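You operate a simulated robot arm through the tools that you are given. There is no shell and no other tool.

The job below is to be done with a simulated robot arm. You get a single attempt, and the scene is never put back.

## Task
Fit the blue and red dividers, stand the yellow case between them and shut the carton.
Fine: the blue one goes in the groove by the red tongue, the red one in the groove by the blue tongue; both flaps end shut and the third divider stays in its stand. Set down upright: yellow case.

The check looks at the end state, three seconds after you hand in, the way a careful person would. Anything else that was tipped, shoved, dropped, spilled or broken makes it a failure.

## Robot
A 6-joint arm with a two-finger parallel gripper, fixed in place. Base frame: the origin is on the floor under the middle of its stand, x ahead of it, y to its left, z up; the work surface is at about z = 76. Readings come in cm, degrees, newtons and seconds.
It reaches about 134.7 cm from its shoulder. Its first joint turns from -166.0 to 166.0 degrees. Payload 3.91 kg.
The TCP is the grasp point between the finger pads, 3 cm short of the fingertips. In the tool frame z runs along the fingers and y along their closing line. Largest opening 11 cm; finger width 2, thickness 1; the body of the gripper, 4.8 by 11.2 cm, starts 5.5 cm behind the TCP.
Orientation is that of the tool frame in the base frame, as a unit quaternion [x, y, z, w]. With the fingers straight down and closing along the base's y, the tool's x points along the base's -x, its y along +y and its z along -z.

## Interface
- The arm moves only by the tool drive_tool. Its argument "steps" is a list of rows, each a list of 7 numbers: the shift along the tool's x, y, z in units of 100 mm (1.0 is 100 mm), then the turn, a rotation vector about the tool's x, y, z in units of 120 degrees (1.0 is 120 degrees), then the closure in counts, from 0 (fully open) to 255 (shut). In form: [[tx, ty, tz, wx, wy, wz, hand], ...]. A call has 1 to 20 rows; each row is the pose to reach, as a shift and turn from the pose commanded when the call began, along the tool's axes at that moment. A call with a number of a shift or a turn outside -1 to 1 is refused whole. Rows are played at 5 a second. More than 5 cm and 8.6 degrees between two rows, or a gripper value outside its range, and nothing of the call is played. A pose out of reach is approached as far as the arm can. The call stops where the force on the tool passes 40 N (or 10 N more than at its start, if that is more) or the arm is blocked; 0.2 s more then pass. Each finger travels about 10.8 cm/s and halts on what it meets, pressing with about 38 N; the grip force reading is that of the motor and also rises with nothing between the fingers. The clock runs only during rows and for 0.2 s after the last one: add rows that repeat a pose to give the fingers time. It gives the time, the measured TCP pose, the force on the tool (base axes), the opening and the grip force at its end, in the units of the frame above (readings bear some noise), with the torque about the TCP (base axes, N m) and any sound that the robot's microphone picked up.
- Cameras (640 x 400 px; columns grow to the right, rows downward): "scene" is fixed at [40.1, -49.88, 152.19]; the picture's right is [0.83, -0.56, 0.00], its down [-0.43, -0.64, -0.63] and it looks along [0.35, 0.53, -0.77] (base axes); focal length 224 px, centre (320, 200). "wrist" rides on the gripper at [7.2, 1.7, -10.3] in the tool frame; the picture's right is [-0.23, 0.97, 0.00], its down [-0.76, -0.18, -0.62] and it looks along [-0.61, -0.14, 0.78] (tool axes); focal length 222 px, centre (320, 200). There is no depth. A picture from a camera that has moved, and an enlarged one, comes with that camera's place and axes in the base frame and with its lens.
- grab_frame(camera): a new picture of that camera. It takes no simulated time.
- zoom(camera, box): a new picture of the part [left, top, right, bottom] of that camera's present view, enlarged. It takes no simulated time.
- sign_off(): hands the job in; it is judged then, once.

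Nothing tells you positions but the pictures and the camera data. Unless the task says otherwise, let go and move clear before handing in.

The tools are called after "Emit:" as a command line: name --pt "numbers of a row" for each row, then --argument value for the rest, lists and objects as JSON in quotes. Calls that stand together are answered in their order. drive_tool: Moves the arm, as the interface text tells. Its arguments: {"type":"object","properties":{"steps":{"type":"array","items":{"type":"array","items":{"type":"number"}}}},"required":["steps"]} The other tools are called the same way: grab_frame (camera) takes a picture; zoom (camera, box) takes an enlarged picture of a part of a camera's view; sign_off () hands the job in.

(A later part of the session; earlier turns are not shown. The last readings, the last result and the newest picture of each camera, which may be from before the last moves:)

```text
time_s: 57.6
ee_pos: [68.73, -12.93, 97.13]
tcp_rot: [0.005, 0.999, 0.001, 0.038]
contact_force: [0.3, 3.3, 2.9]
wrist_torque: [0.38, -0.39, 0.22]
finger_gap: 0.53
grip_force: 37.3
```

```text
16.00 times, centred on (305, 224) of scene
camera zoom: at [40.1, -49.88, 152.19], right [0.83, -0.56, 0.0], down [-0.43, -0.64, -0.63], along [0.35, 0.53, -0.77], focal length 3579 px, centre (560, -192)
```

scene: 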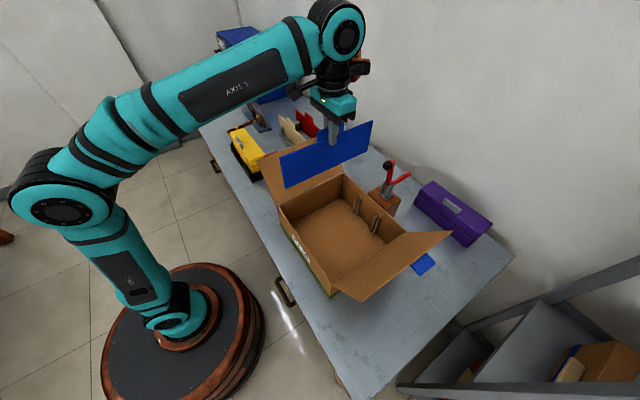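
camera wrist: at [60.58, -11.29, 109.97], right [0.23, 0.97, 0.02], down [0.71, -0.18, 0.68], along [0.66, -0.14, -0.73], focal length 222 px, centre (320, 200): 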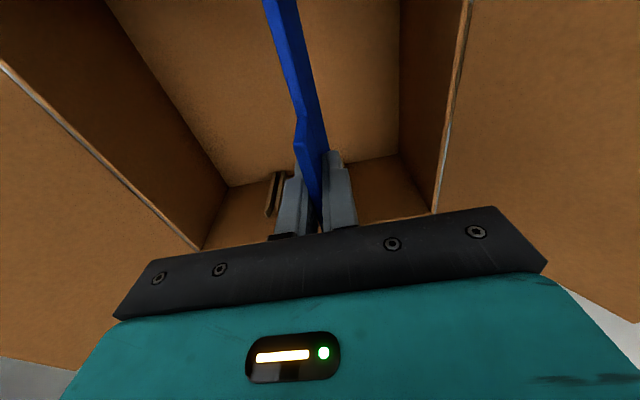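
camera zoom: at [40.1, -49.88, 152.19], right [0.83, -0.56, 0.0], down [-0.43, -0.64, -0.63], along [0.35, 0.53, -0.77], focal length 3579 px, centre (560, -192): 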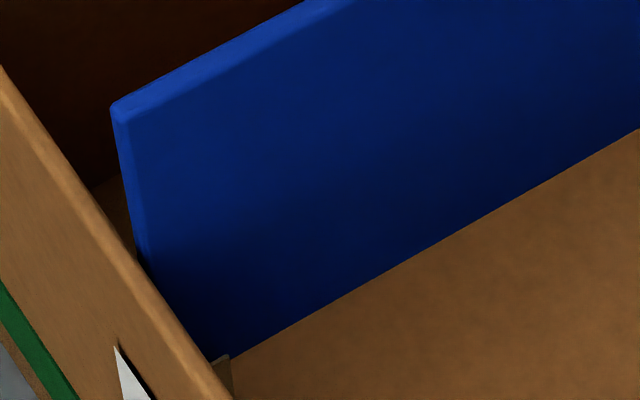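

The −y rib's bevel at the +x end is pushing the divider towards +y, so my yaw correction overshot. I'll back off 4 mm, undo it with a small +y shift, and continue.

Emit:
drive_tool --pt "-0.003 0 -0.04 0 0 0 255" --pt "-0.003 0.01 -0.04 0 0 -0.004 255" --pt "0.0 0.01 0.0 0 0 -0.004 255" --pt "0.0018 0.01 0.025 0 0 -0.004 255" --pt "0.0018 0.01 0.025 0 0 -0.004 255"

Emit:
zoom --camera "scene" --box '[348, 190, 372, 210]'

```text
time_s: 58.8
ee_pos: [68.61, -12.86, 96.78]
tcp_rot: [-0.001, 0.999, 0.001, 0.037]
contact_force: [-0.2, 0.5, -1.3]
wrist_torque: [0.02, -0.01, 0.04]
finger_gap: 0.54
grip_force: 37.7
```

```text
16.00 times, centred on (360, 200) of scene
camera zoom: at [40.1, -49.88, 152.19], right [0.83, -0.56, 0.0], down [-0.43, -0.64, -0.63], along [0.35, 0.53, -0.77], focal length 3579 px, centre (-320, 200)
```

zoom: 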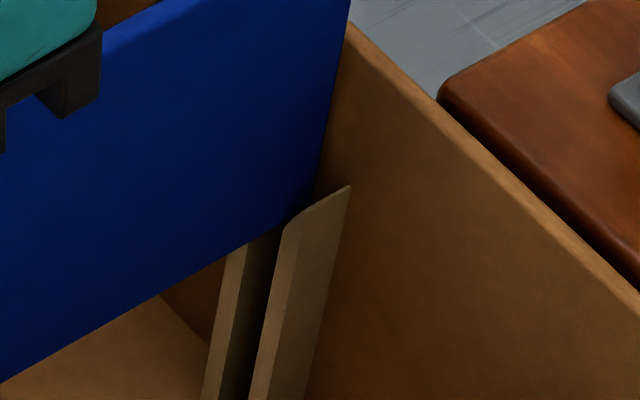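

Contact gone. Continuing down.

Emit:
drive_tool --pt "0.0018 0 0.025 0 0 0 255" --pt "0.0037 0 0.05 0 0 0 255" --pt "0.0056 0 0.075 0 0 0 255" --pt "0.0075 0 0.1 0 0 0 255" --pt "0.0075 0 0.1 0 0 0 255"

Emit:
zoom --camera "scene" --box '[348, 190, 372, 210]'

Emit:
zoom --camera "scene" --box '[290, 212, 320, 237]'

```text
time_s: 60.0
ee_pos: [68.69, -12.83, 96.01]
tcp_rot: [0.0, 0.999, 0.0, 0.037]
contact_force: [-0.5, 0.0, -1.2]
wrist_torque: [0.01, 0.01, 0.05]
finger_gap: 0.57
grip_force: 38.1
```

```text
16.00 times, centred on (360, 200) of scene
camera zoom: at [40.1, -49.88, 152.19], right [0.83, -0.56, 0.0], down [-0.43, -0.64, -0.63], along [0.35, 0.53, -0.77], focal length 3579 px, centre (-320, 200)
```

zoom: 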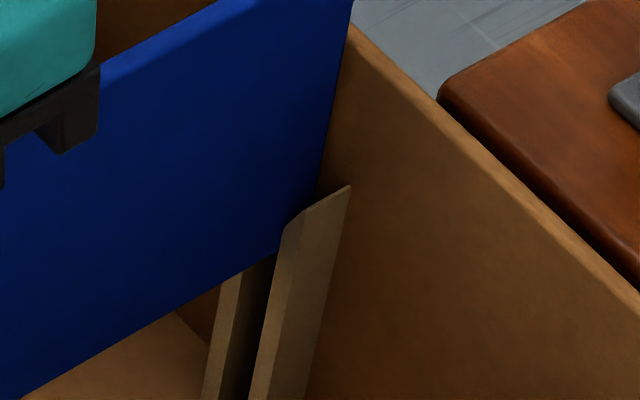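

```text
16.00 times, centred on (305, 224) of scene
camera zoom: at [40.1, -49.88, 152.19], right [0.83, -0.56, 0.0], down [-0.43, -0.64, -0.63], along [0.35, 0.53, -0.77], focal length 3579 px, centre (560, -192)
```

zoom: 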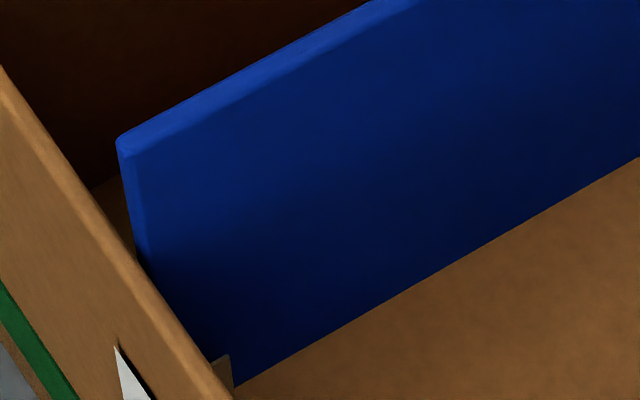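

Both ends are in their grooves with no load. I'll keep lowering.

Emit:
drive_tool --pt "0.003 0 0.04 0 0 0 255" --pt "0.006 0 0.08 0 0 0 255" --pt "0.009 0 0.12 0 0 0 255" --pt "0.012 0 0.16 0 0 0 255" --pt "0.015 0 0.2 0 0 0 255" --pt "0.018 0 0.24 0 0 0 255" --pt "0.021 0 0.28 0 0 0 255" --pt "0.024 0 0.32 0 0 0 255" --pt "0.027 0 0.36 0 0 0 255" --pt "0.027 0 0.36 0 0 0 255"

Emit:
grab_frame --camera "wrist"

Emit:
zoom --camera "scene" --box '[270, 140, 390, 240]'

```text
time_s: 62.2
ee_pos: [68.65, -12.83, 92.35]
tcp_rot: [0.0, 0.999, 0.0, 0.037]
contact_force: [-0.7, -0.5, -0.1]
wrist_torque: [0.02, 0.01, 0.01]
finger_gap: 0.54
grip_force: 37.9
```

```text
taken
camera wrist: at [60.66, -11.15, 102.09], right [0.23, 0.97, 0.02], down [0.71, -0.18, 0.68], along [0.66, -0.14, -0.73], focal length 222 px, centre (320, 200)
```

wrist: 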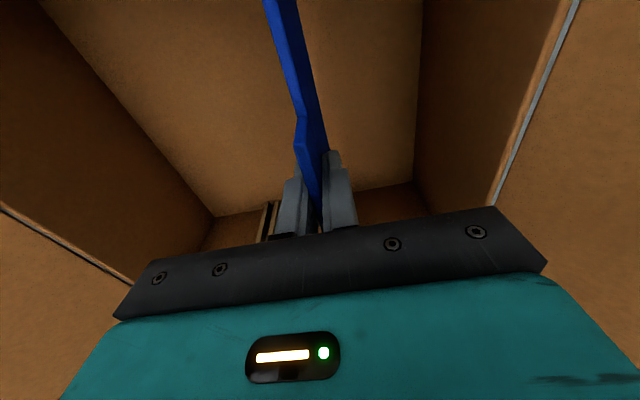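

```text
4.00 times, centred on (330, 190) of scene
camera zoom: at [40.1, -49.88, 152.19], right [0.83, -0.56, 0.0], down [-0.43, -0.64, -0.63], along [0.35, 0.53, -0.77], focal length 895 px, centre (280, 240)
```

zoom: 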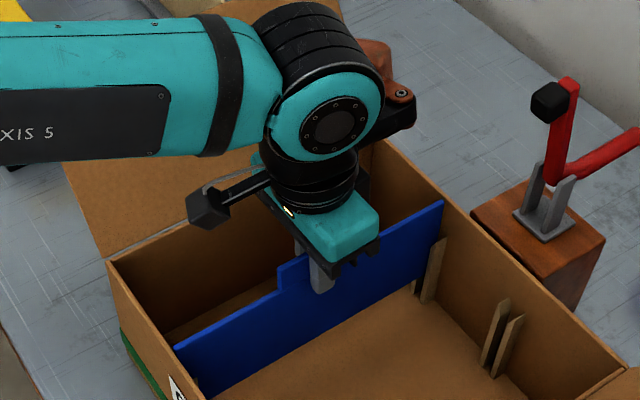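

Emit:
drive_tool --pt "0.0022 0 0.03 0 0 0 255" --pt "0.0045 0 0.06 0 0 0 255" --pt "0.0067 0 0.09 0 0 0 255" --pt "0.009 0 0.12 0 0 0 255" --pt "0.0112 0 0.15 0 0 0 255" --pt "0.0135 0 0.18 0 0 0 255" --pt "0.0157 0 0.21 0 0 0 255" --pt "0.018 0 0.24 0 0 0 255" --pt "0.021 0 0.28 0 0 0 255" --pt "0.021 0 0.28 0 0 0 255"

Emit:
drive_tool --pt "0.0008 0 0.01 0 0 0 255" --pt "0.0015 0 0.02 0 0 0 255" --pt "0.0022 0 0.03 0 0 0 255" --pt "0.003 0 0.04 0 0 0 255" --pt "0.003 0 0.04 0 0 0 255"

```text
time_s: 64.4
ee_pos: [68.55, -12.76, 89.5]
tcp_rot: [0.0, 0.999, 0.0, 0.038]
contact_force: [0.0, 0.1, 0.4]
wrist_torque: [0.01, 0.02, -0.03]
finger_gap: 0.54
grip_force: 37.8
```

```text
time_s: 65.6
ee_pos: [68.69, -12.83, 89.02]
tcp_rot: [-0.001, 0.999, 0.001, 0.038]
contact_force: [0.6, 0.8, 0.1]
wrist_torque: [-0.01, -0.03, -0.02]
finger_gap: 0.53
grip_force: 38.2
```

Emit:
drive_tool --pt "0.0008 0 0.01 0 0 0 255" --pt "0.0015 0 0.02 0 0 0 255" --pt "0.0022 0 0.03 0 0 0 255" --pt "0.0022 0 0.03 0 0 0 255"

Emit:
zoom --camera "scene" --box '[270, 140, 390, 240]'

```text
time_s: 66.6
ee_pos: [68.66, -12.78, 88.79]
tcp_rot: [0.0, 0.999, 0.001, 0.038]
contact_force: [0.8, 0.3, -0.6]
wrist_torque: [0.02, -0.03, 0.0]
finger_gap: 0.56
grip_force: 38.0
```

```text
4.00 times, centred on (330, 190) of scene
camera zoom: at [40.1, -49.88, 152.19], right [0.83, -0.56, 0.0], down [-0.43, -0.64, -0.63], along [0.35, 0.53, -0.77], focal length 895 px, centre (280, 240)
```

zoom: 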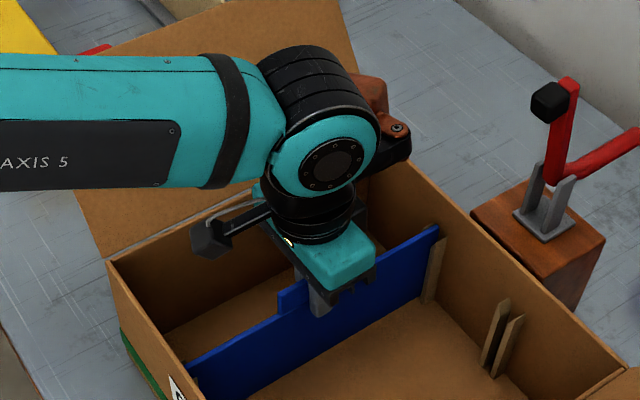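

Emit:
drive_tool --pt "0.0008 0 0.01 0 0 0 255" --pt "0.0015 0 0.02 0 0 0 255" --pt "0.0022 0 0.03 0 0 0 255" --pt "0.0022 0 0.03 0 0 0 255"

Emit:
drive_tool --pt "0.0008 0 0.01 0 0 0 255" --pt "0.0015 0 0.02 0 0 0 255" --pt "0.0022 0 0.03 0 0 0 255" --pt "0.0022 0 0.03 0 0 0 255"

```text
time_s: 67.6
ee_pos: [68.72, -12.83, 88.34]
tcp_rot: [0.0, 0.999, 0.001, 0.038]
contact_force: [0.6, -0.7, -0.2]
wrist_torque: [-0.03, 0.01, 0.03]
finger_gap: 0.54
grip_force: 38.1
```

```text
time_s: 68.6
ee_pos: [68.73, -12.84, 88.13]
tcp_rot: [-0.001, 0.999, 0.0, 0.038]
contact_force: [5.5, -0.6, 12.2]
wrist_torque: [-0.02, 1.08, -0.02]
finger_gap: 0.56
grip_force: 38.2
```

The divider has reached the floor (left end first). I'll relieve the pressure by 1 mm and open the fingers so it seats.

Emit:
drive_tool --pt "-0.001 0 -0.015 0 0 0 255" --pt "-0.001 0 -0.015 0 0 0 230" --pt "-0.001 0 -0.015 0 0 0 185" --pt "-0.001 0 -0.015 0 0 0 185"

Emit:
zoom --camera "scene" --box '[270, 140, 390, 240]'

Emit:
grab_frame --camera "wrist"

```text
time_s: 69.6
ee_pos: [68.71, -12.87, 88.26]
tcp_rot: [0.0, 0.999, 0.001, 0.037]
contact_force: [0.2, -0.5, -0.3]
wrist_torque: [0.01, -0.01, 0.03]
finger_gap: 3.0
grip_force: 0.0
```

```text
4.00 times, centred on (330, 190) of scene
camera zoom: at [40.1, -49.88, 152.19], right [0.83, -0.56, 0.0], down [-0.43, -0.64, -0.63], along [0.35, 0.53, -0.77], focal length 895 px, centre (280, 240)
```

zoom: 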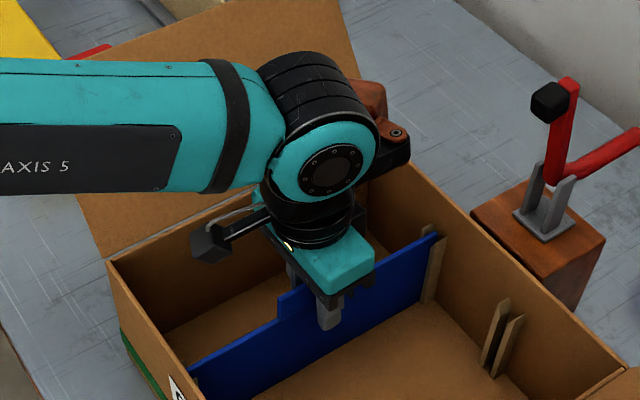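

```text
taken
camera wrist: at [60.61, -11.21, 98.08], right [0.23, 0.97, 0.02], down [0.71, -0.18, 0.68], along [0.66, -0.14, -0.73], focal length 222 px, centre (320, 200)
```

wrist: 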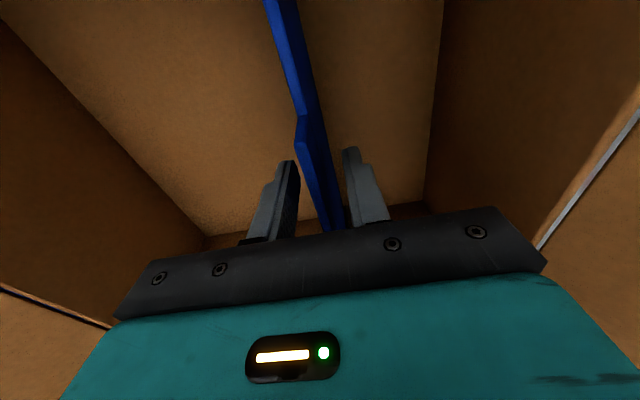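

Released. Raising straight up and levelling the tool.

Emit:
drive_tool --pt "-0.015 0 -0.2 0 0 0 185" --pt "-0.038 0 -0.5 0 0 0 185" --pt "-0.065 0 -0.85 0 0 0 185" --pt "-0.075 0 -0.995 0 0.018 0 185" --pt "-0.075 0 -0.995 0 0.036 0 185" --pt "-0.075 0 -0.995 0 0.0362 0 185"

Emit:
grab_frame --camera "wrist"

Emit:
zoom --camera "scene" --box '[270, 140, 390, 240]'

```text
time_s: 71.0
ee_pos: [68.6, -12.9, 98.34]
tcp_rot: [0.0, 1.0, 0.0, 0.0]
contact_force: [-0.2, 0.5, 0.0]
wrist_torque: [-0.01, -0.02, 0.02]
finger_gap: 3.05
grip_force: 0.1
```

```text
taken
camera wrist: at [61.34, -11.26, 108.67], right [0.23, 0.97, 0.0], down [0.76, -0.18, 0.62], along [0.61, -0.14, -0.78], focal length 222 px, centre (320, 200)
```

wrist: 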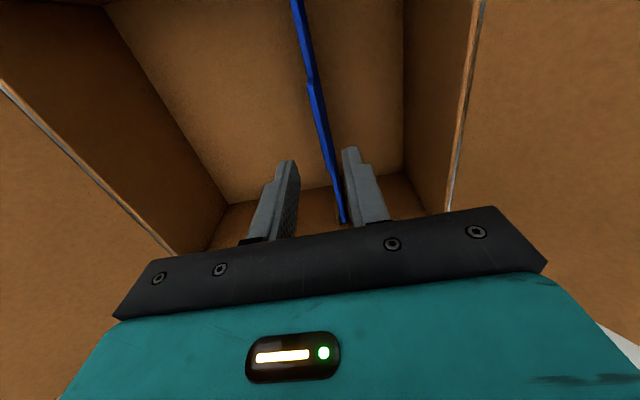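

```text
4.00 times, centred on (330, 190) of scene
camera zoom: at [40.1, -49.88, 152.19], right [0.83, -0.56, 0.0], down [-0.43, -0.64, -0.63], along [0.35, 0.53, -0.77], focal length 895 px, centre (280, 240)
```

zoom: 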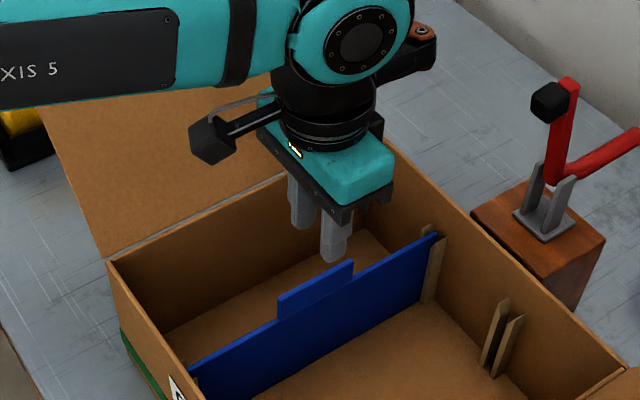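

Blue divider is seated in the groove by the red tongue. Next, up and over to the red divider in the stand.

Emit:
drive_tool --pt "0 0 -0.4 0 0 0 151" --pt "0 0 -0.8 0 0 0 151" --pt "0 0 -1.0 0 0 0 151"

Emit:
drive_tool --pt "0 0.2 -0.3 0 0 0 151" --pt "0 0.6 -0.4 0 0 0 151" --pt "0 1.0 -0.4 0 0 0 151"

Emit:
drive_tool --pt "0 0.4 0 0 0 0 151" --pt "0 0.8 0 0 0 0 151" --pt "0 1.0 0 0 0 0 151"

Emit:
drive_tool --pt "0 0.083 0 0 0 -0.0625 151" --pt "0 0.167 0 0 0 -0.125 151" --pt "0 0.25 0 0 0 -0.1875 151" --pt "0 0.333 0 0 0 -0.25 151" --pt "0 0.417 0 0 0 -0.3125 151" --pt "0 0.5 0 0 0 -0.375 151" --pt "0 0.583 0 0 0 -0.4375 151" --pt "0 0.667 0 0 0 -0.5 151" --pt "0 0.75 0 0 0 -0.5625 151" --pt "0 0.833 0 0 0 -0.625 151" --pt "0 0.917 0 0 0 -0.6875 151" --pt "0 1.0 0 0 0 -0.75 151" --pt "0 1.0 0 0 0 -0.75 151"

```text
time_s: 71.8
ee_pos: [68.59, -12.73, 108.48]
tcp_rot: [0.0, 1.0, -0.001, 0.0]
contact_force: [0.8, -0.8, 0.0]
wrist_torque: [-0.04, 0.02, -0.01]
finger_gap: 4.5
grip_force: 0.1
```

```text
time_s: 72.6
ee_pos: [68.86, -2.7, 112.52]
tcp_rot: [0.0, 1.0, 0.001, 0.0]
contact_force: [0.3, -0.3, -0.6]
wrist_torque: [0.03, 0.01, -0.02]
finger_gap: 4.48
grip_force: 0.0
```

```text
time_s: 73.4
ee_pos: [68.67, 7.26, 112.45]
tcp_rot: [0.0, 1.0, 0.0, 0.0]
contact_force: [0.0, -0.4, 0.6]
wrist_torque: [0.03, 0.01, 0.0]
finger_gap: 4.47
grip_force: 0.1
```

```text
time_s: 76.2
ee_pos: [68.71, 17.17, 112.36]
tcp_rot: [-0.707, 0.707, 0.0, 0.001]
contact_force: [0.2, -0.7, 0.2]
wrist_torque: [0.02, 0.01, 0.0]
finger_gap: 4.45
grip_force: 0.0
```

Emit:
drive_tool --pt "-0.287 -0.293 0.1 0 0 0 151" --pt "-0.573 -0.587 0.2 0 0 0 151" --pt "-0.86 -0.88 0.3 0 0 0 151"

Emit:
drive_tool --pt "-0.287 -0.293 0.1 0 0 0 151" --pt "-0.573 -0.587 0.2 0 0 0 151" --pt "-0.86 -0.88 0.3 0 0 0 151"

Emit:
drive_tool --pt "-0.287 -0.293 0.15 0 0 0 151" --pt "-0.573 -0.587 0.3 0 0 0 151" --pt "-0.86 -0.88 0.5 0 0 0 151" --pt "-0.86 -0.88 0.5 0 0 0 151"

Emit:
grab_frame --camera "wrist"

Emit:
zoom --camera "wrist" --box '[220, 60, 420, 240]'

```text
time_s: 77.0
ee_pos: [77.58, 25.58, 109.47]
tcp_rot: [-0.706, 0.708, -0.001, 0.001]
contact_force: [-0.4, -0.8, 1.2]
wrist_torque: [0.05, -0.03, 0.03]
finger_gap: 4.51
grip_force: 0.0
```

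```text
time_s: 77.8
ee_pos: [86.39, 34.11, 106.55]
tcp_rot: [-0.707, 0.707, 0.0, 0.001]
contact_force: [-0.8, -1.0, 1.7]
wrist_torque: [0.03, 0.0, -0.02]
finger_gap: 4.49
grip_force: 0.0
```

```text
time_s: 78.8
ee_pos: [95.15, 43.04, 100.37]
tcp_rot: [0.707, -0.707, -0.001, 0.001]
contact_force: [0.3, 1.3, -0.6]
wrist_torque: [-0.06, 0.02, -0.01]
finger_gap: 4.49
grip_force: 0.1
out of reach, approached as far as the arm can: row 3, 4
```

```text
taken
camera wrist: at [93.5, 35.78, 110.76], right [-0.97, 0.23, 0.0], down [0.18, 0.76, 0.62], along [0.14, 0.61, -0.78], focal length 222 px, centre (320, 200)
```

wrist: 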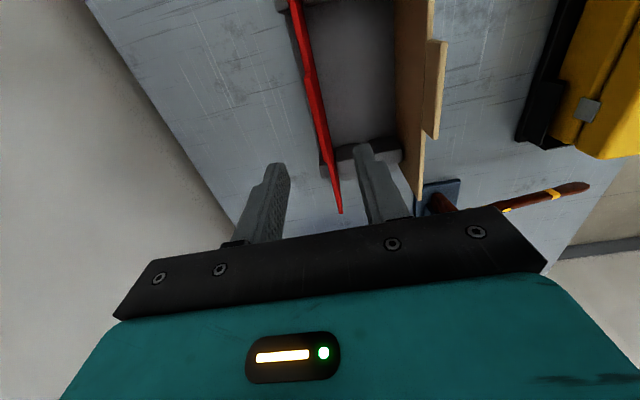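

```text
2.22 times, centred on (320, 150) of wrist
camera zoom: at [93.5, 35.78, 110.76], right [-0.97, 0.23, 0.0], down [0.18, 0.76, 0.62], along [0.14, 0.61, -0.78], focal length 494 px, centre (320, 311)
```

zoom: 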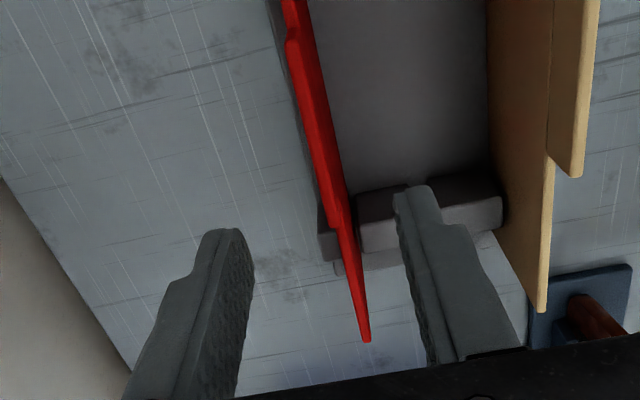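

Aligned over red (within about 1.5 mm). This spot is at the arm's height limit near z 100, which I'll allow for when lifting. Descending.

Emit:
drive_tool --pt "0 -0.012 0.2 0 0 0 151" --pt "0 -0.012 0.4 0 0 0 151" --pt "0 -0.012 0.6 0 0 0 151" --pt "0 -0.012 0.6 0 0 0 151"

Emit:
zoom --camera "wrist" --box '[220, 80, 420, 250]'

```text
time_s: 79.8
ee_pos: [95.3, 43.06, 94.55]
tcp_rot: [0.708, -0.707, 0.0, 0.0]
contact_force: [0.1, -0.3, -0.2]
wrist_torque: [0.02, -0.03, -0.01]
finger_gap: 4.47
grip_force: 0.1
```

```text
2.35 times, centred on (320, 165) of wrist
camera zoom: at [93.6, 35.79, 104.85], right [-0.97, 0.23, 0.0], down [0.18, 0.76, 0.62], along [0.14, 0.61, -0.78], focal length 523 px, centre (320, 282)
```

zoom: 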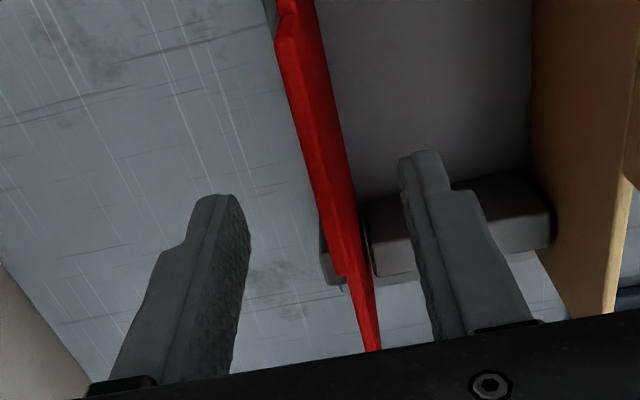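

Emit:
drive_tool --pt "0 0 0.2 0 0 0 151" --pt "0 0 0.4 0 0 0 151" --pt "0 0 0.61 0 0 0 151" --pt "0 0 0.61 0 0 0 151"

Emit:
zoom --camera "wrist" --box '[220, 80, 420, 250]'

```text
time_s: 80.8
ee_pos: [95.17, 42.97, 88.38]
tcp_rot: [0.708, -0.707, 0.0, 0.0]
contact_force: [-0.5, 0.2, 0.3]
wrist_torque: [-0.02, 0.01, 0.01]
finger_gap: 4.48
grip_force: 0.0
```

```text
2.35 times, centred on (320, 165) of wrist
camera zoom: at [93.49, 35.71, 98.68], right [-0.97, 0.23, 0.0], down [0.18, 0.76, 0.62], along [0.14, 0.61, -0.78], focal length 523 px, centre (320, 282)
```

zoom: 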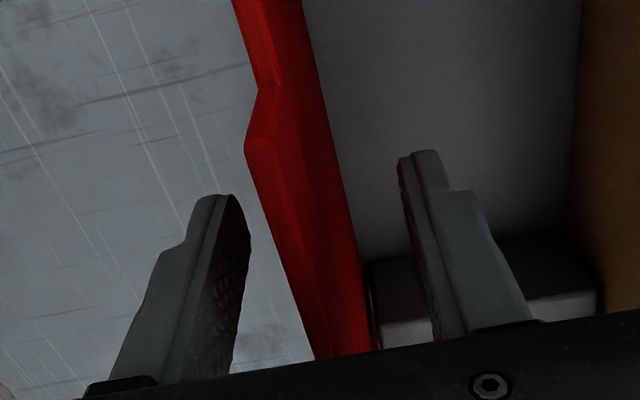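

Emit:
drive_tool --pt "0 0 0 0 0 0 200" --pt "0 0 0 0 0 0 240" --pt "0 0 0 0 0 0 255" --pt "0 0 0 0 0 0 255"

Emit:
drive_tool --pt "0 0 -0.1 0 0 0 255" --pt "0 0 -0.2 0 0 0 255" --pt "0 0 -0.3 0 0 0 255" --pt "0 0 -0.4 0 0 0 255" --pt "0 0 -0.5 0 0 0 255" --pt "0 0 -0.6 0 0 0 255" --pt "0 0 -0.7 0 0 0 255" --pt "0 0 -0.8 0 0 0 255" --pt "0 0 -0.9 0 0 0 255" --pt "0 0 -1.0 0 0 0 255" --pt "0 0 -1.0 0 0 0 255"

Emit:
grab_frame --camera "scene"

Emit:
zoom --camera "scene" --box '[240, 60, 340, 150]'

```text
time_s: 81.8
ee_pos: [95.15, 43.12, 88.43]
tcp_rot: [0.708, -0.706, 0.0, 0.0]
contact_force: [-0.3, 0.1, -0.3]
wrist_torque: [0.02, 0.05, 0.01]
finger_gap: 0.55
grip_force: 37.4
```

```text
time_s: 84.2
ee_pos: [95.15, 43.11, 98.39]
tcp_rot: [-0.707, 0.708, 0.0, 0.0]
contact_force: [0.6, 0.1, -1.1]
wrist_torque: [0.03, 0.02, -0.02]
finger_gap: 0.55
grip_force: 37.9
```

```text
taken
```

scene: 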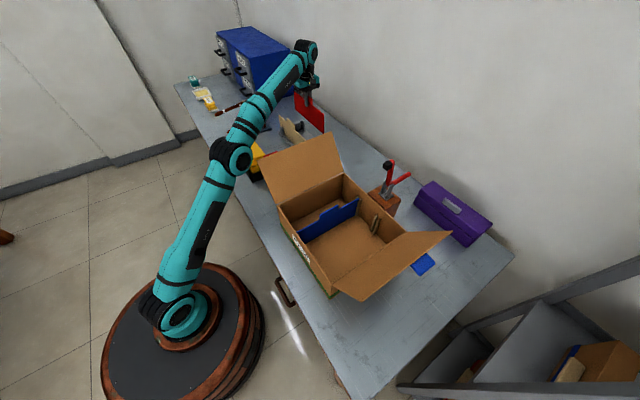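

```text
4.44 times, centred on (290, 105) of scene
camera zoom: at [40.1, -49.88, 152.19], right [0.83, -0.56, 0.0], down [-0.43, -0.64, -0.63], along [0.35, 0.53, -0.77], focal length 994 px, centre (453, 622)
```

zoom: 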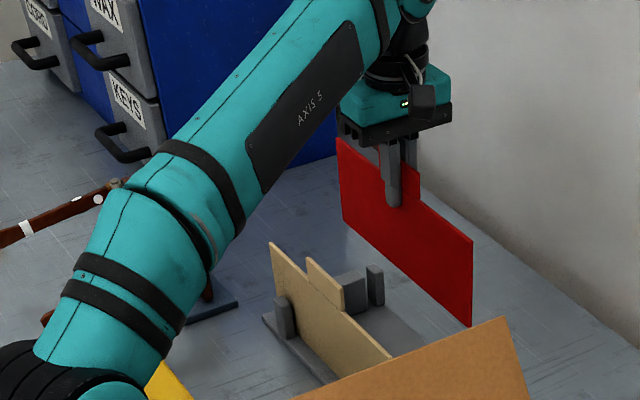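

Red is out of the stand and the tan divider is untouched. I'll retrace the same route as for blue.

Emit:
drive_tool --pt "0.25 0 -0.05 0 0 0 255" --pt "0.5 0 -0.1 0 0 0 255" --pt "0.75 0 -0.15 0 0 0 255" --pt "1.0 0 -0.15 0 0 0 255"

Emit:
drive_tool --pt "0 0.15 -0.1 0 0 0 255" --pt "0 0.3 -0.25 0 0 0 255" --pt "0 0.45 -0.4 0 0 0 255" --pt "0 0.52 -0.55 0 0 0 255" --pt "0 0.52 -0.55 0 0 0 255"

Emit:
drive_tool --pt "0 0.15 -0.05 0 0 0 255" --pt "0 0.35 -0.1 0 0 0 255" --pt "0 0.55 -0.15 0 0 0 255" --pt "0 0.75 -0.2 0 0 0 255" --pt "0 1.0 -0.3 0 0 0 255" --pt "0 1.0 -0.3 0 0 0 255"

Emit:
drive_tool --pt "0 0.25 -0.15 0 0 0 255" --pt "0 0.5 -0.3 0 0 0 255" --pt "0 0.75 -0.45 0 0 0 255" --pt "0 1.0 -0.6 0 0 0 255" --pt "0 1.0 -0.6 0 0 0 255"

Emit:
drive_tool --pt "0.02 0 -0.1 0 0 0.0625 255" --pt "0.05 0 -0.2 0 0 0.125 255" --pt "0.08 0 -0.3 0 0 0.1875 255" --pt "0.1 0 -0.4 0 0 0.25 255" --pt "0.15 0 -0.5 0 0 0.3125 255" --pt "0.2 0 -0.55 0 0 0.375 255" --pt "0.25 0 -0.57 0 0 0.4375 255" --pt "0.3 0 -0.57 0 0 0.5 255" --pt "0.35 0 -0.57 0 0 0.5625 255" --pt "0.4 0 -0.57 0 0 0.625 255" --pt "0.45 0 -0.57 0 0 0.6875 255" --pt "0.5 0.1 -0.57 0 0 0.75 255" --pt "0.5 0.1 -0.57 0 0 0.75 255"

Emit:
grab_frame --camera "scene"

```text
time_s: 85.2
ee_pos: [95.17, 33.13, 99.95]
tcp_rot: [-0.707, 0.707, -0.001, 0.0]
contact_force: [0.3, 0.0, -0.5]
wrist_torque: [-0.06, -0.01, 0.02]
finger_gap: 0.55
grip_force: 37.9
```

```text
time_s: 86.4
ee_pos: [89.94, 33.07, 105.48]
tcp_rot: [-0.707, 0.708, 0.0, -0.001]
contact_force: [-0.5, 0.7, -0.7]
wrist_torque: [0.0, 0.03, 0.04]
finger_gap: 0.55
grip_force: 38.6
```

```text
time_s: 87.8
ee_pos: [79.94, 33.02, 108.39]
tcp_rot: [0.708, -0.707, 0.001, 0.0]
contact_force: [-0.4, -0.4, -0.6]
wrist_torque: [-0.04, 0.01, -0.03]
finger_gap: 0.56
grip_force: 37.8
```

```text
time_s: 89.0
ee_pos: [70.02, 33.0, 114.36]
tcp_rot: [-0.707, 0.707, 0.0, 0.001]
contact_force: [-0.4, -0.7, -1.0]
wrist_torque: [-0.02, 0.01, 0.01]
finger_gap: 0.56
grip_force: 37.7
```

```text
time_s: 91.8
ee_pos: [69.11, 28.07, 120.14]
tcp_rot: [0.001, 1.0, 0.0, 0.0]
contact_force: [-1.3, -0.2, -0.3]
wrist_torque: [0.02, -0.03, 0.03]
finger_gap: 0.54
grip_force: 37.8
```

```text
taken
```

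scene: 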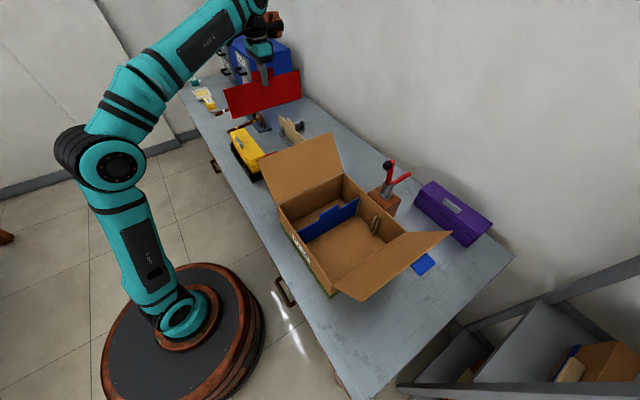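

Carrying red over the carton to the groove by the blue tongue (y about −23.65).

Emit:
drive_tool --pt "0 -0.33 0 0 0 0 255" --pt "0 -0.67 0 0 0 0 255" --pt "0 -1.0 0 0 0 0 255"

Emit:
drive_tool --pt "0 -0.33 0 0 0 0 255" --pt "0 -0.67 0 0 0 0 255" --pt "0 -1.0 0 0 0 0 255"

Emit:
drive_tool --pt "0 -0.33 0 0 0 0 255" --pt "0 -0.67 0 0 0 0 255" --pt "0 -1.0 0 0 0 0 255"

Emit:
drive_tool --pt "0 -0.33 0 0 0 0 255" --pt "0 -0.67 0 0 0 0 255" --pt "0 -1.0 0 0 0 0 255"

Emit:
drive_tool --pt "0.007 -0.33 0 0 0 0 255" --pt "0.014 -0.67 0 0 0 0 255" --pt "0.02 -1.0 0 0 0 0 255" --pt "0.02 -1.0 0 0 0 0 255"

Emit:
drive_tool --pt "0 -0.17 0.2 0 0 0 255" --pt "0 -0.17 0.4 0 0 0 255" --pt "0 -0.17 0.6 0 0 0 255" --pt "0 -0.17 0.8 0 0 0 255" --pt "0 -0.17 1.0 0 0 0 255" --pt "0 -0.17 1.0 0 0 0 255"

Emit:
grab_frame --camera "scene"

```text
time_s: 92.6
ee_pos: [69.03, 18.05, 119.97]
tcp_rot: [0.001, 1.0, 0.0, -0.001]
contact_force: [-0.2, 0.4, -1.4]
wrist_torque: [-0.02, 0.02, -0.04]
finger_gap: 0.58
grip_force: 38.2
```

```text
time_s: 93.4
ee_pos: [68.89, 7.83, 120.01]
tcp_rot: [-0.001, 1.0, 0.0, 0.0]
contact_force: [0.2, 0.5, -0.6]
wrist_torque: [-0.01, 0.05, 0.02]
finger_gap: 0.56
grip_force: 37.7
```

```text
time_s: 94.2
ee_pos: [68.97, -2.14, 120.03]
tcp_rot: [-0.001, 1.0, 0.0, -0.001]
contact_force: [0.3, -0.2, -0.8]
wrist_torque: [0.0, 0.03, 0.01]
finger_gap: 0.54
grip_force: 37.7
```

```text
time_s: 95.0
ee_pos: [69.1, -11.9, 120.09]
tcp_rot: [0.0, 1.0, 0.001, 0.0]
contact_force: [-0.6, 0.5, -0.6]
wrist_torque: [0.0, -0.06, 0.01]
finger_gap: 0.54
grip_force: 37.9
```

```text
time_s: 96.0
ee_pos: [68.84, -22.04, 120.01]
tcp_rot: [0.0, 1.0, 0.0, 0.0]
contact_force: [-0.1, 1.1, -1.7]
wrist_torque: [0.03, 0.02, -0.01]
finger_gap: 0.56
grip_force: 38.1
```

```text
time_s: 97.4
ee_pos: [68.75, -24.04, 109.99]
tcp_rot: [0.0, 1.0, 0.001, 0.0]
contact_force: [-0.1, 0.9, -1.6]
wrist_torque: [-0.02, 0.01, 0.02]
finger_gap: 0.56
grip_force: 37.7
```

```text
taken
```

scene: 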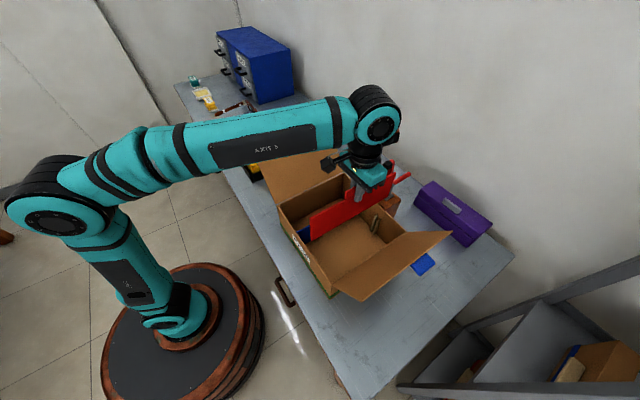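

Emit:
drive_tool --pt "0 0 0.2 0 0 0 255" --pt "0 0 0.4 0 0 0 255" --pt "0 0 0.55 0 0 0 255" --pt "0 0 0.55 0 0 0 255"

Emit:
zoom --camera "scene" --box '[290, 160, 410, 260]'

Emit:
zoom --camera "scene" --box '[362, 190, 402, 225]'

Emit:
zoom --camera "scene" --box '[295, 225, 335, 260]'

Emit:
grab_frame --camera "wrist"

```text
time_s: 98.4
ee_pos: [68.85, -23.94, 104.61]
tcp_rot: [-0.001, 1.0, -0.001, 0.0]
contact_force: [0.2, 0.2, -1.1]
wrist_torque: [0.0, -0.01, -0.03]
finger_gap: 0.55
grip_force: 37.8
```

```text
4.00 times, centred on (350, 210) of scene
camera zoom: at [40.1, -49.88, 152.19], right [0.83, -0.56, 0.0], down [-0.43, -0.64, -0.63], along [0.35, 0.53, -0.77], focal length 895 px, centre (200, 160)
```

zoom: 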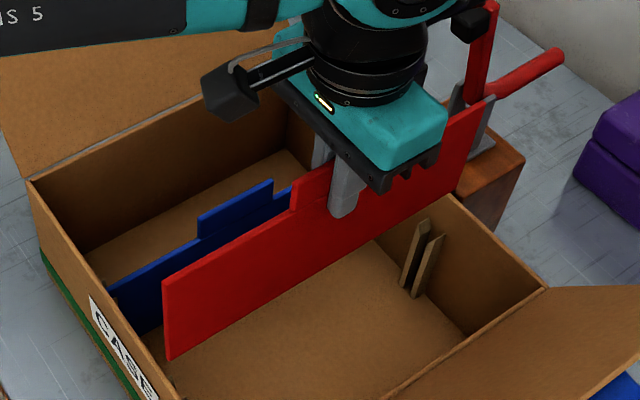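

```text
11.43 times, centred on (382, 208) of scene
camera zoom: at [40.1, -49.88, 152.19], right [0.83, -0.56, 0.0], down [-0.43, -0.64, -0.63], along [0.35, 0.53, -0.77], focal length 2557 px, centre (-389, 114)
```

zoom: 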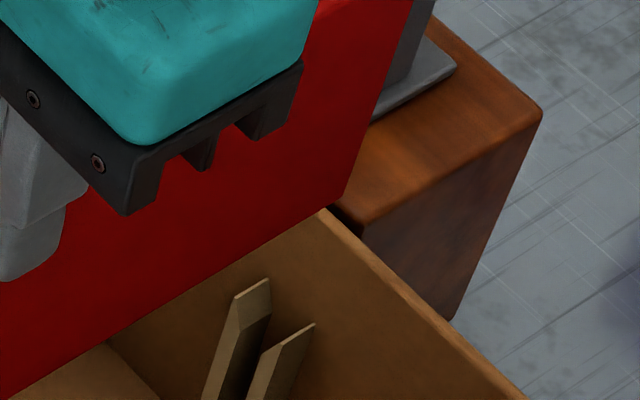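

```text
11.43 times, centred on (315, 242) of scene
camera zoom: at [40.1, -49.88, 152.19], right [0.83, -0.56, 0.0], down [-0.43, -0.64, -0.63], along [0.35, 0.53, -0.77], focal length 2557 px, centre (377, -286)
```

zoom: 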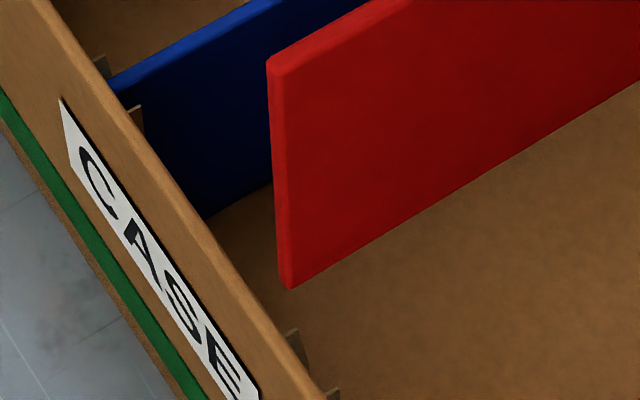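

```text
taken
camera wrist: at [61.54, -22.25, 114.89], right [0.23, 0.97, 0.0], down [0.76, -0.18, 0.62], along [0.61, -0.14, -0.78], focal length 222 px, centre (320, 200)
```

wrist: 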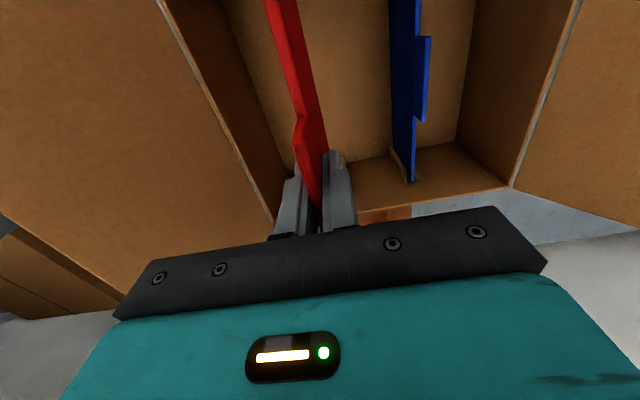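

By comparison with the blue insertion, red needs about +3.5 mm in y. The end gaps look balanced, so I'll shift and lower past the rim gently.

Emit:
drive_tool --pt "0 0.035 0 0 0 0 255" --pt "0 0.035 0.04 0 0 0 255" --pt "0 0.035 0.08 0 0 0 255" --pt "0 0.035 0.12 0 0 0 255" --pt "0 0.035 0.15 0 0 0 255" --pt "0 0.035 0.15 0 0 0 255"

Emit:
drive_tool --pt "0 0 0.03 0 0 0 255" --pt "0 0 0.06 0 0 0 255" --pt "0 0 0.09 0 0 0 255" --pt "0 0 0.12 0 0 0 255" --pt "0 0 0.12 0 0 0 255"

Emit:
zoom --camera "scene" --box '[362, 195, 402, 230]'

Emit:
zoom --camera "scene" --box '[295, 230, 335, 265]'

```text
time_s: 99.8
ee_pos: [68.71, -23.45, 103.19]
tcp_rot: [0.0, 1.0, 0.0, 0.0]
contact_force: [-0.2, 0.1, -0.6]
wrist_torque: [0.01, 0.0, -0.01]
finger_gap: 0.57
grip_force: 38.2
```

```text
time_s: 101.0
ee_pos: [68.73, -23.37, 101.96]
tcp_rot: [-0.001, 1.0, 0.0, 0.0]
contact_force: [-0.4, 0.7, -0.3]
wrist_torque: [0.0, 0.0, 0.04]
finger_gap: 0.57
grip_force: 38.1
```

```text
11.43 times, centred on (382, 212) of scene
camera zoom: at [40.1, -49.88, 152.19], right [0.83, -0.56, 0.0], down [-0.43, -0.64, -0.63], along [0.35, 0.53, -0.77], focal length 2557 px, centre (-389, 57)
```

zoom: 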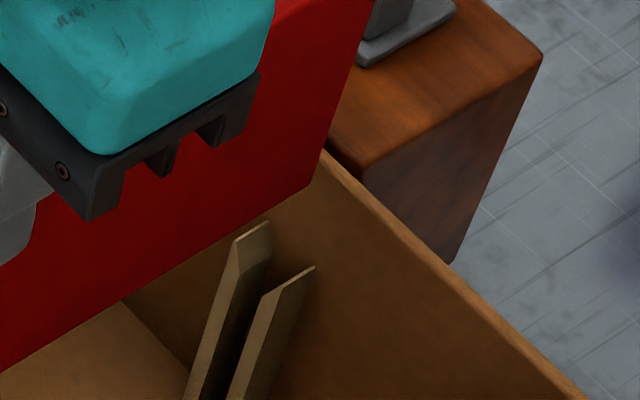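

```text
11.43 times, centred on (315, 248) of scene
camera zoom: at [40.1, -49.88, 152.19], right [0.83, -0.56, 0.0], down [-0.43, -0.64, -0.63], along [0.35, 0.53, -0.77], focal length 2557 px, centre (377, -343)
```

zoom: 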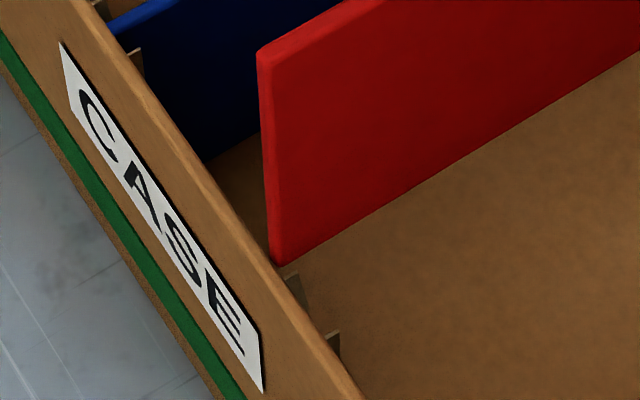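

Relative position matches the successful blue insertion. Continuing down in small steps.

Emit:
drive_tool --pt "0 0 0.03 0 0 0 255" --pt "0 0 0.06 0 0 0 255" --pt "0 0 0.09 0 0 0 255" --pt "0 0 0.12 0 0 0 255" --pt "0 0 0.15 0 0 0 255" --pt "0 0 0.18 0 0 0 255" --pt "0 0 0.21 0 0 0 255" --pt "0 0 0.24 0 0 0 255" --pt "0 0 0.27 0 0 0 255" --pt "0 0 0.3 0 0 0 255" --pt "0 0 0.33 0 0 0 255" --pt "0 0 0.33 0 0 0 255"

Emit:
zoom --camera "scene" --box '[362, 195, 402, 230]'

Emit:
zoom --camera "scene" --box '[295, 230, 335, 265]'

```text
time_s: 103.6
ee_pos: [68.78, -23.46, 98.48]
tcp_rot: [0.0, 1.0, 0.0, 0.001]
contact_force: [0.1, 0.5, -1.2]
wrist_torque: [0.01, 0.04, 0.02]
finger_gap: 0.59
grip_force: 37.8
```

```text
11.43 times, centred on (382, 212) of scene
camera zoom: at [40.1, -49.88, 152.19], right [0.83, -0.56, 0.0], down [-0.43, -0.64, -0.63], along [0.35, 0.53, -0.77], focal length 2557 px, centre (-389, 57)
```

zoom: 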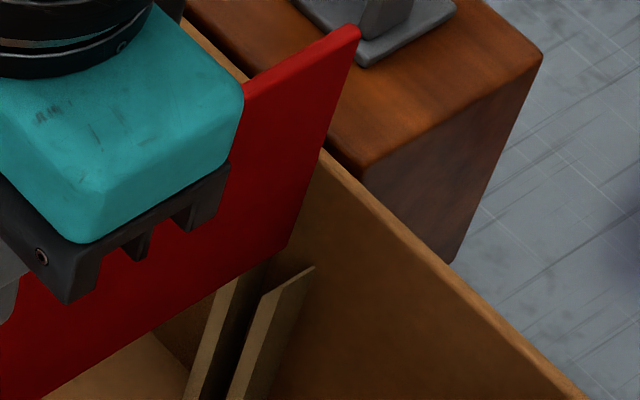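

```text
11.43 times, centred on (315, 248) of scene
camera zoom: at [40.1, -49.88, 152.19], right [0.83, -0.56, 0.0], down [-0.43, -0.64, -0.63], along [0.35, 0.53, -0.77], focal length 2557 px, centre (377, -343)
```

zoom: 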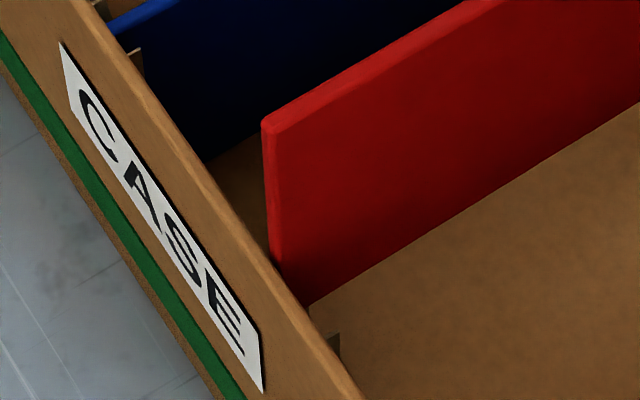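

Emit:
drive_tool --pt "0 0 0.025 0 0 0 255" --pt "0 0 0.05 0 0 0 255" --pt "0 0 0.075 0 0 0 255" --pt "0 0 0.1 0 0 0 255" --pt "0 0 0.125 0 0 0 255" --pt "0 0 0.125 0 0 0 255"

Emit:
zoom --camera "scene" --box '[362, 195, 402, 230]'

Emit:
zoom --camera "scene" --box '[295, 230, 335, 265]'

```text
time_s: 105.0
ee_pos: [68.85, -23.26, 97.34]
tcp_rot: [0.0, 1.0, 0.0, 0.0]
contact_force: [1.1, -0.4, -1.0]
wrist_torque: [0.0, 0.03, -0.02]
finger_gap: 0.55
grip_force: 37.6
```

```text
11.43 times, centred on (382, 212) of scene
camera zoom: at [40.1, -49.88, 152.19], right [0.83, -0.56, 0.0], down [-0.43, -0.64, -0.63], along [0.35, 0.53, -0.77], focal length 2557 px, centre (-389, 57)
```

zoom: 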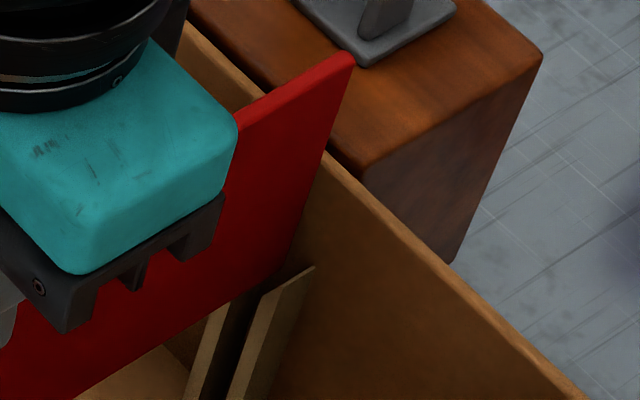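

```text
11.43 times, centred on (315, 248) of scene
camera zoom: at [40.1, -49.88, 152.19], right [0.83, -0.56, 0.0], down [-0.43, -0.64, -0.63], along [0.35, 0.53, -0.77], focal length 2557 px, centre (377, -343)
```

zoom: 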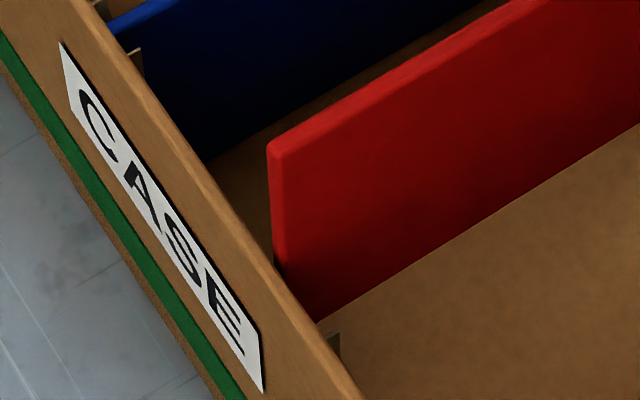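

Emit:
drive_tool --pt "0 0 0.025 0 0 0 255" --pt "0 0 0.05 0 0 0 255" --pt "0 0 0.075 0 0 0 255" --pt "0 0 0.1 0 0 0 255" --pt "0 0 0.125 0 0 0 255" --pt "0 0 0.15 0 0 0 255" --pt "0 0 0.15 0 0 0 255"

Emit:
zoom --camera "scene" --box '[355, 195, 395, 230]'

Emit:
zoom --camera "scene" --box '[300, 230, 340, 265]'

```text
time_s: 106.6
ee_pos: [68.7, -23.55, 95.86]
tcp_rot: [0.0, 1.0, -0.001, 0.0]
contact_force: [0.9, -0.1, -1.2]
wrist_torque: [0.0, 0.01, 0.01]
finger_gap: 0.57
grip_force: 38.4
```

```text
11.43 times, centred on (375, 212) of scene
camera zoom: at [40.1, -49.88, 152.19], right [0.83, -0.56, 0.0], down [-0.43, -0.64, -0.63], along [0.35, 0.53, -0.77], focal length 2557 px, centre (-309, 57)
```

zoom: 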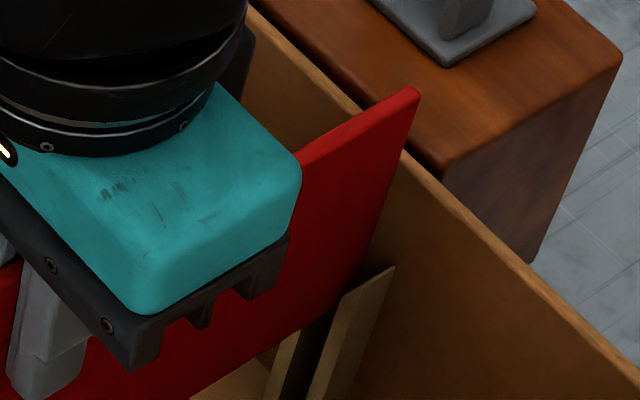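

```text
11.43 times, centred on (320, 248) of scene
camera zoom: at [40.1, -49.88, 152.19], right [0.83, -0.56, 0.0], down [-0.43, -0.64, -0.63], along [0.35, 0.53, -0.77], focal length 2557 px, centre (320, -343)
```

zoom: 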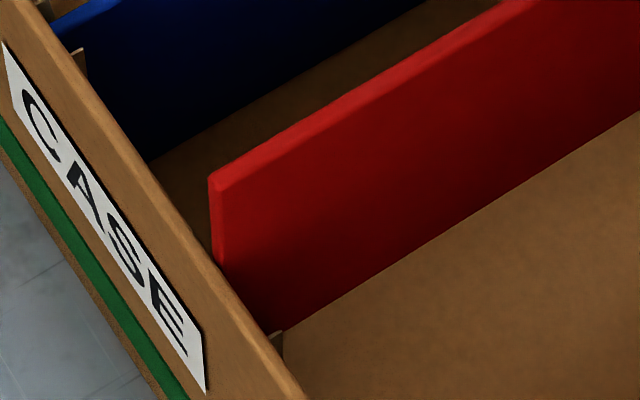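

Both ends are in the grooves without contact. Lowering to the floor.

Emit:
drive_tool --pt "0 0 0.04 0 0 0 255" --pt "0 0 0.08 0 0 0 255" --pt "0 0 0.12 0 0 0 255" --pt "0 0 0.16 0 0 0 255" --pt "0 0 0.2 0 0 0 255" --pt "0 0 0.24 0 0 0 255" --pt "0 0 0.28 0 0 0 255" --pt "0 0 0.32 0 0 0 255" --pt "0 0 0.36 0 0 0 255" --pt "0 0 0.36 0 0 0 255"

Emit:
drive_tool --pt "0 0 0.03 0 0 0 255" --pt "0 0 0.06 0 0 0 255" --pt "0 0 0.09 0 0 0 255" --pt "0 0 0.12 0 0 0 255" --pt "0 0 0.15 0 0 0 255" --pt "0 0 0.18 0 0 0 255" --pt "0 0 0.21 0 0 0 255" --pt "0 0 0.24 0 0 0 255" --pt "0 0 0.27 0 0 0 255" --pt "0 0 0.3 0 0 0 255" --pt "0 0 0.3 0 0 0 255"

Emit:
drive_tool --pt "0 0 0.01 0 0 0 255" --pt "0 0 0.02 0 0 0 255" --pt "0 0 0.03 0 0 0 255" --pt "0 0 0.03 0 0 0 255"

```text
time_s: 108.8
ee_pos: [68.82, -23.43, 92.29]
tcp_rot: [0.0, 1.0, 0.0, 0.0]
contact_force: [0.3, 0.6, -0.3]
wrist_torque: [-0.03, 0.01, 0.0]
finger_gap: 0.57
grip_force: 38.0
```

```text
time_s: 111.2
ee_pos: [68.86, -23.32, 89.32]
tcp_rot: [0.0, 1.0, 0.0, 0.0]
contact_force: [0.5, -0.4, -2.2]
wrist_torque: [0.02, 0.02, 0.0]
finger_gap: 0.56
grip_force: 38.2
```

```text
time_s: 112.2
ee_pos: [68.83, -23.33, 89.0]
tcp_rot: [0.0, 1.0, 0.0, 0.0]
contact_force: [0.5, 0.0, -1.2]
wrist_torque: [-0.01, 0.0, 0.03]
finger_gap: 0.57
grip_force: 38.0
```

Emit:
drive_tool --pt "0 0 0.01 0 0 0 255" --pt "0 0 0.02 0 0 0 255" --pt "0 0 0.03 0 0 0 255" --pt "0 0 0.03 0 0 0 255"

Emit:
drive_tool --pt "0 0 0.01 0 0 0 255" --pt "0 0 0.02 0 0 0 255" --pt "0 0 0.03 0 0 0 255" --pt "0 0 0.03 0 0 0 255"

```text
time_s: 113.2
ee_pos: [68.85, -23.49, 88.7]
tcp_rot: [0.0, 1.0, 0.0, 0.0]
contact_force: [-0.2, 0.5, -1.1]
wrist_torque: [0.01, 0.03, 0.0]
finger_gap: 0.56
grip_force: 37.9
```

```text
time_s: 114.2
ee_pos: [68.67, -23.29, 88.35]
tcp_rot: [-0.001, 1.0, 0.001, 0.0]
contact_force: [0.5, 0.3, -0.1]
wrist_torque: [-0.01, 0.0, 0.0]
finger_gap: 0.58
grip_force: 38.0
```

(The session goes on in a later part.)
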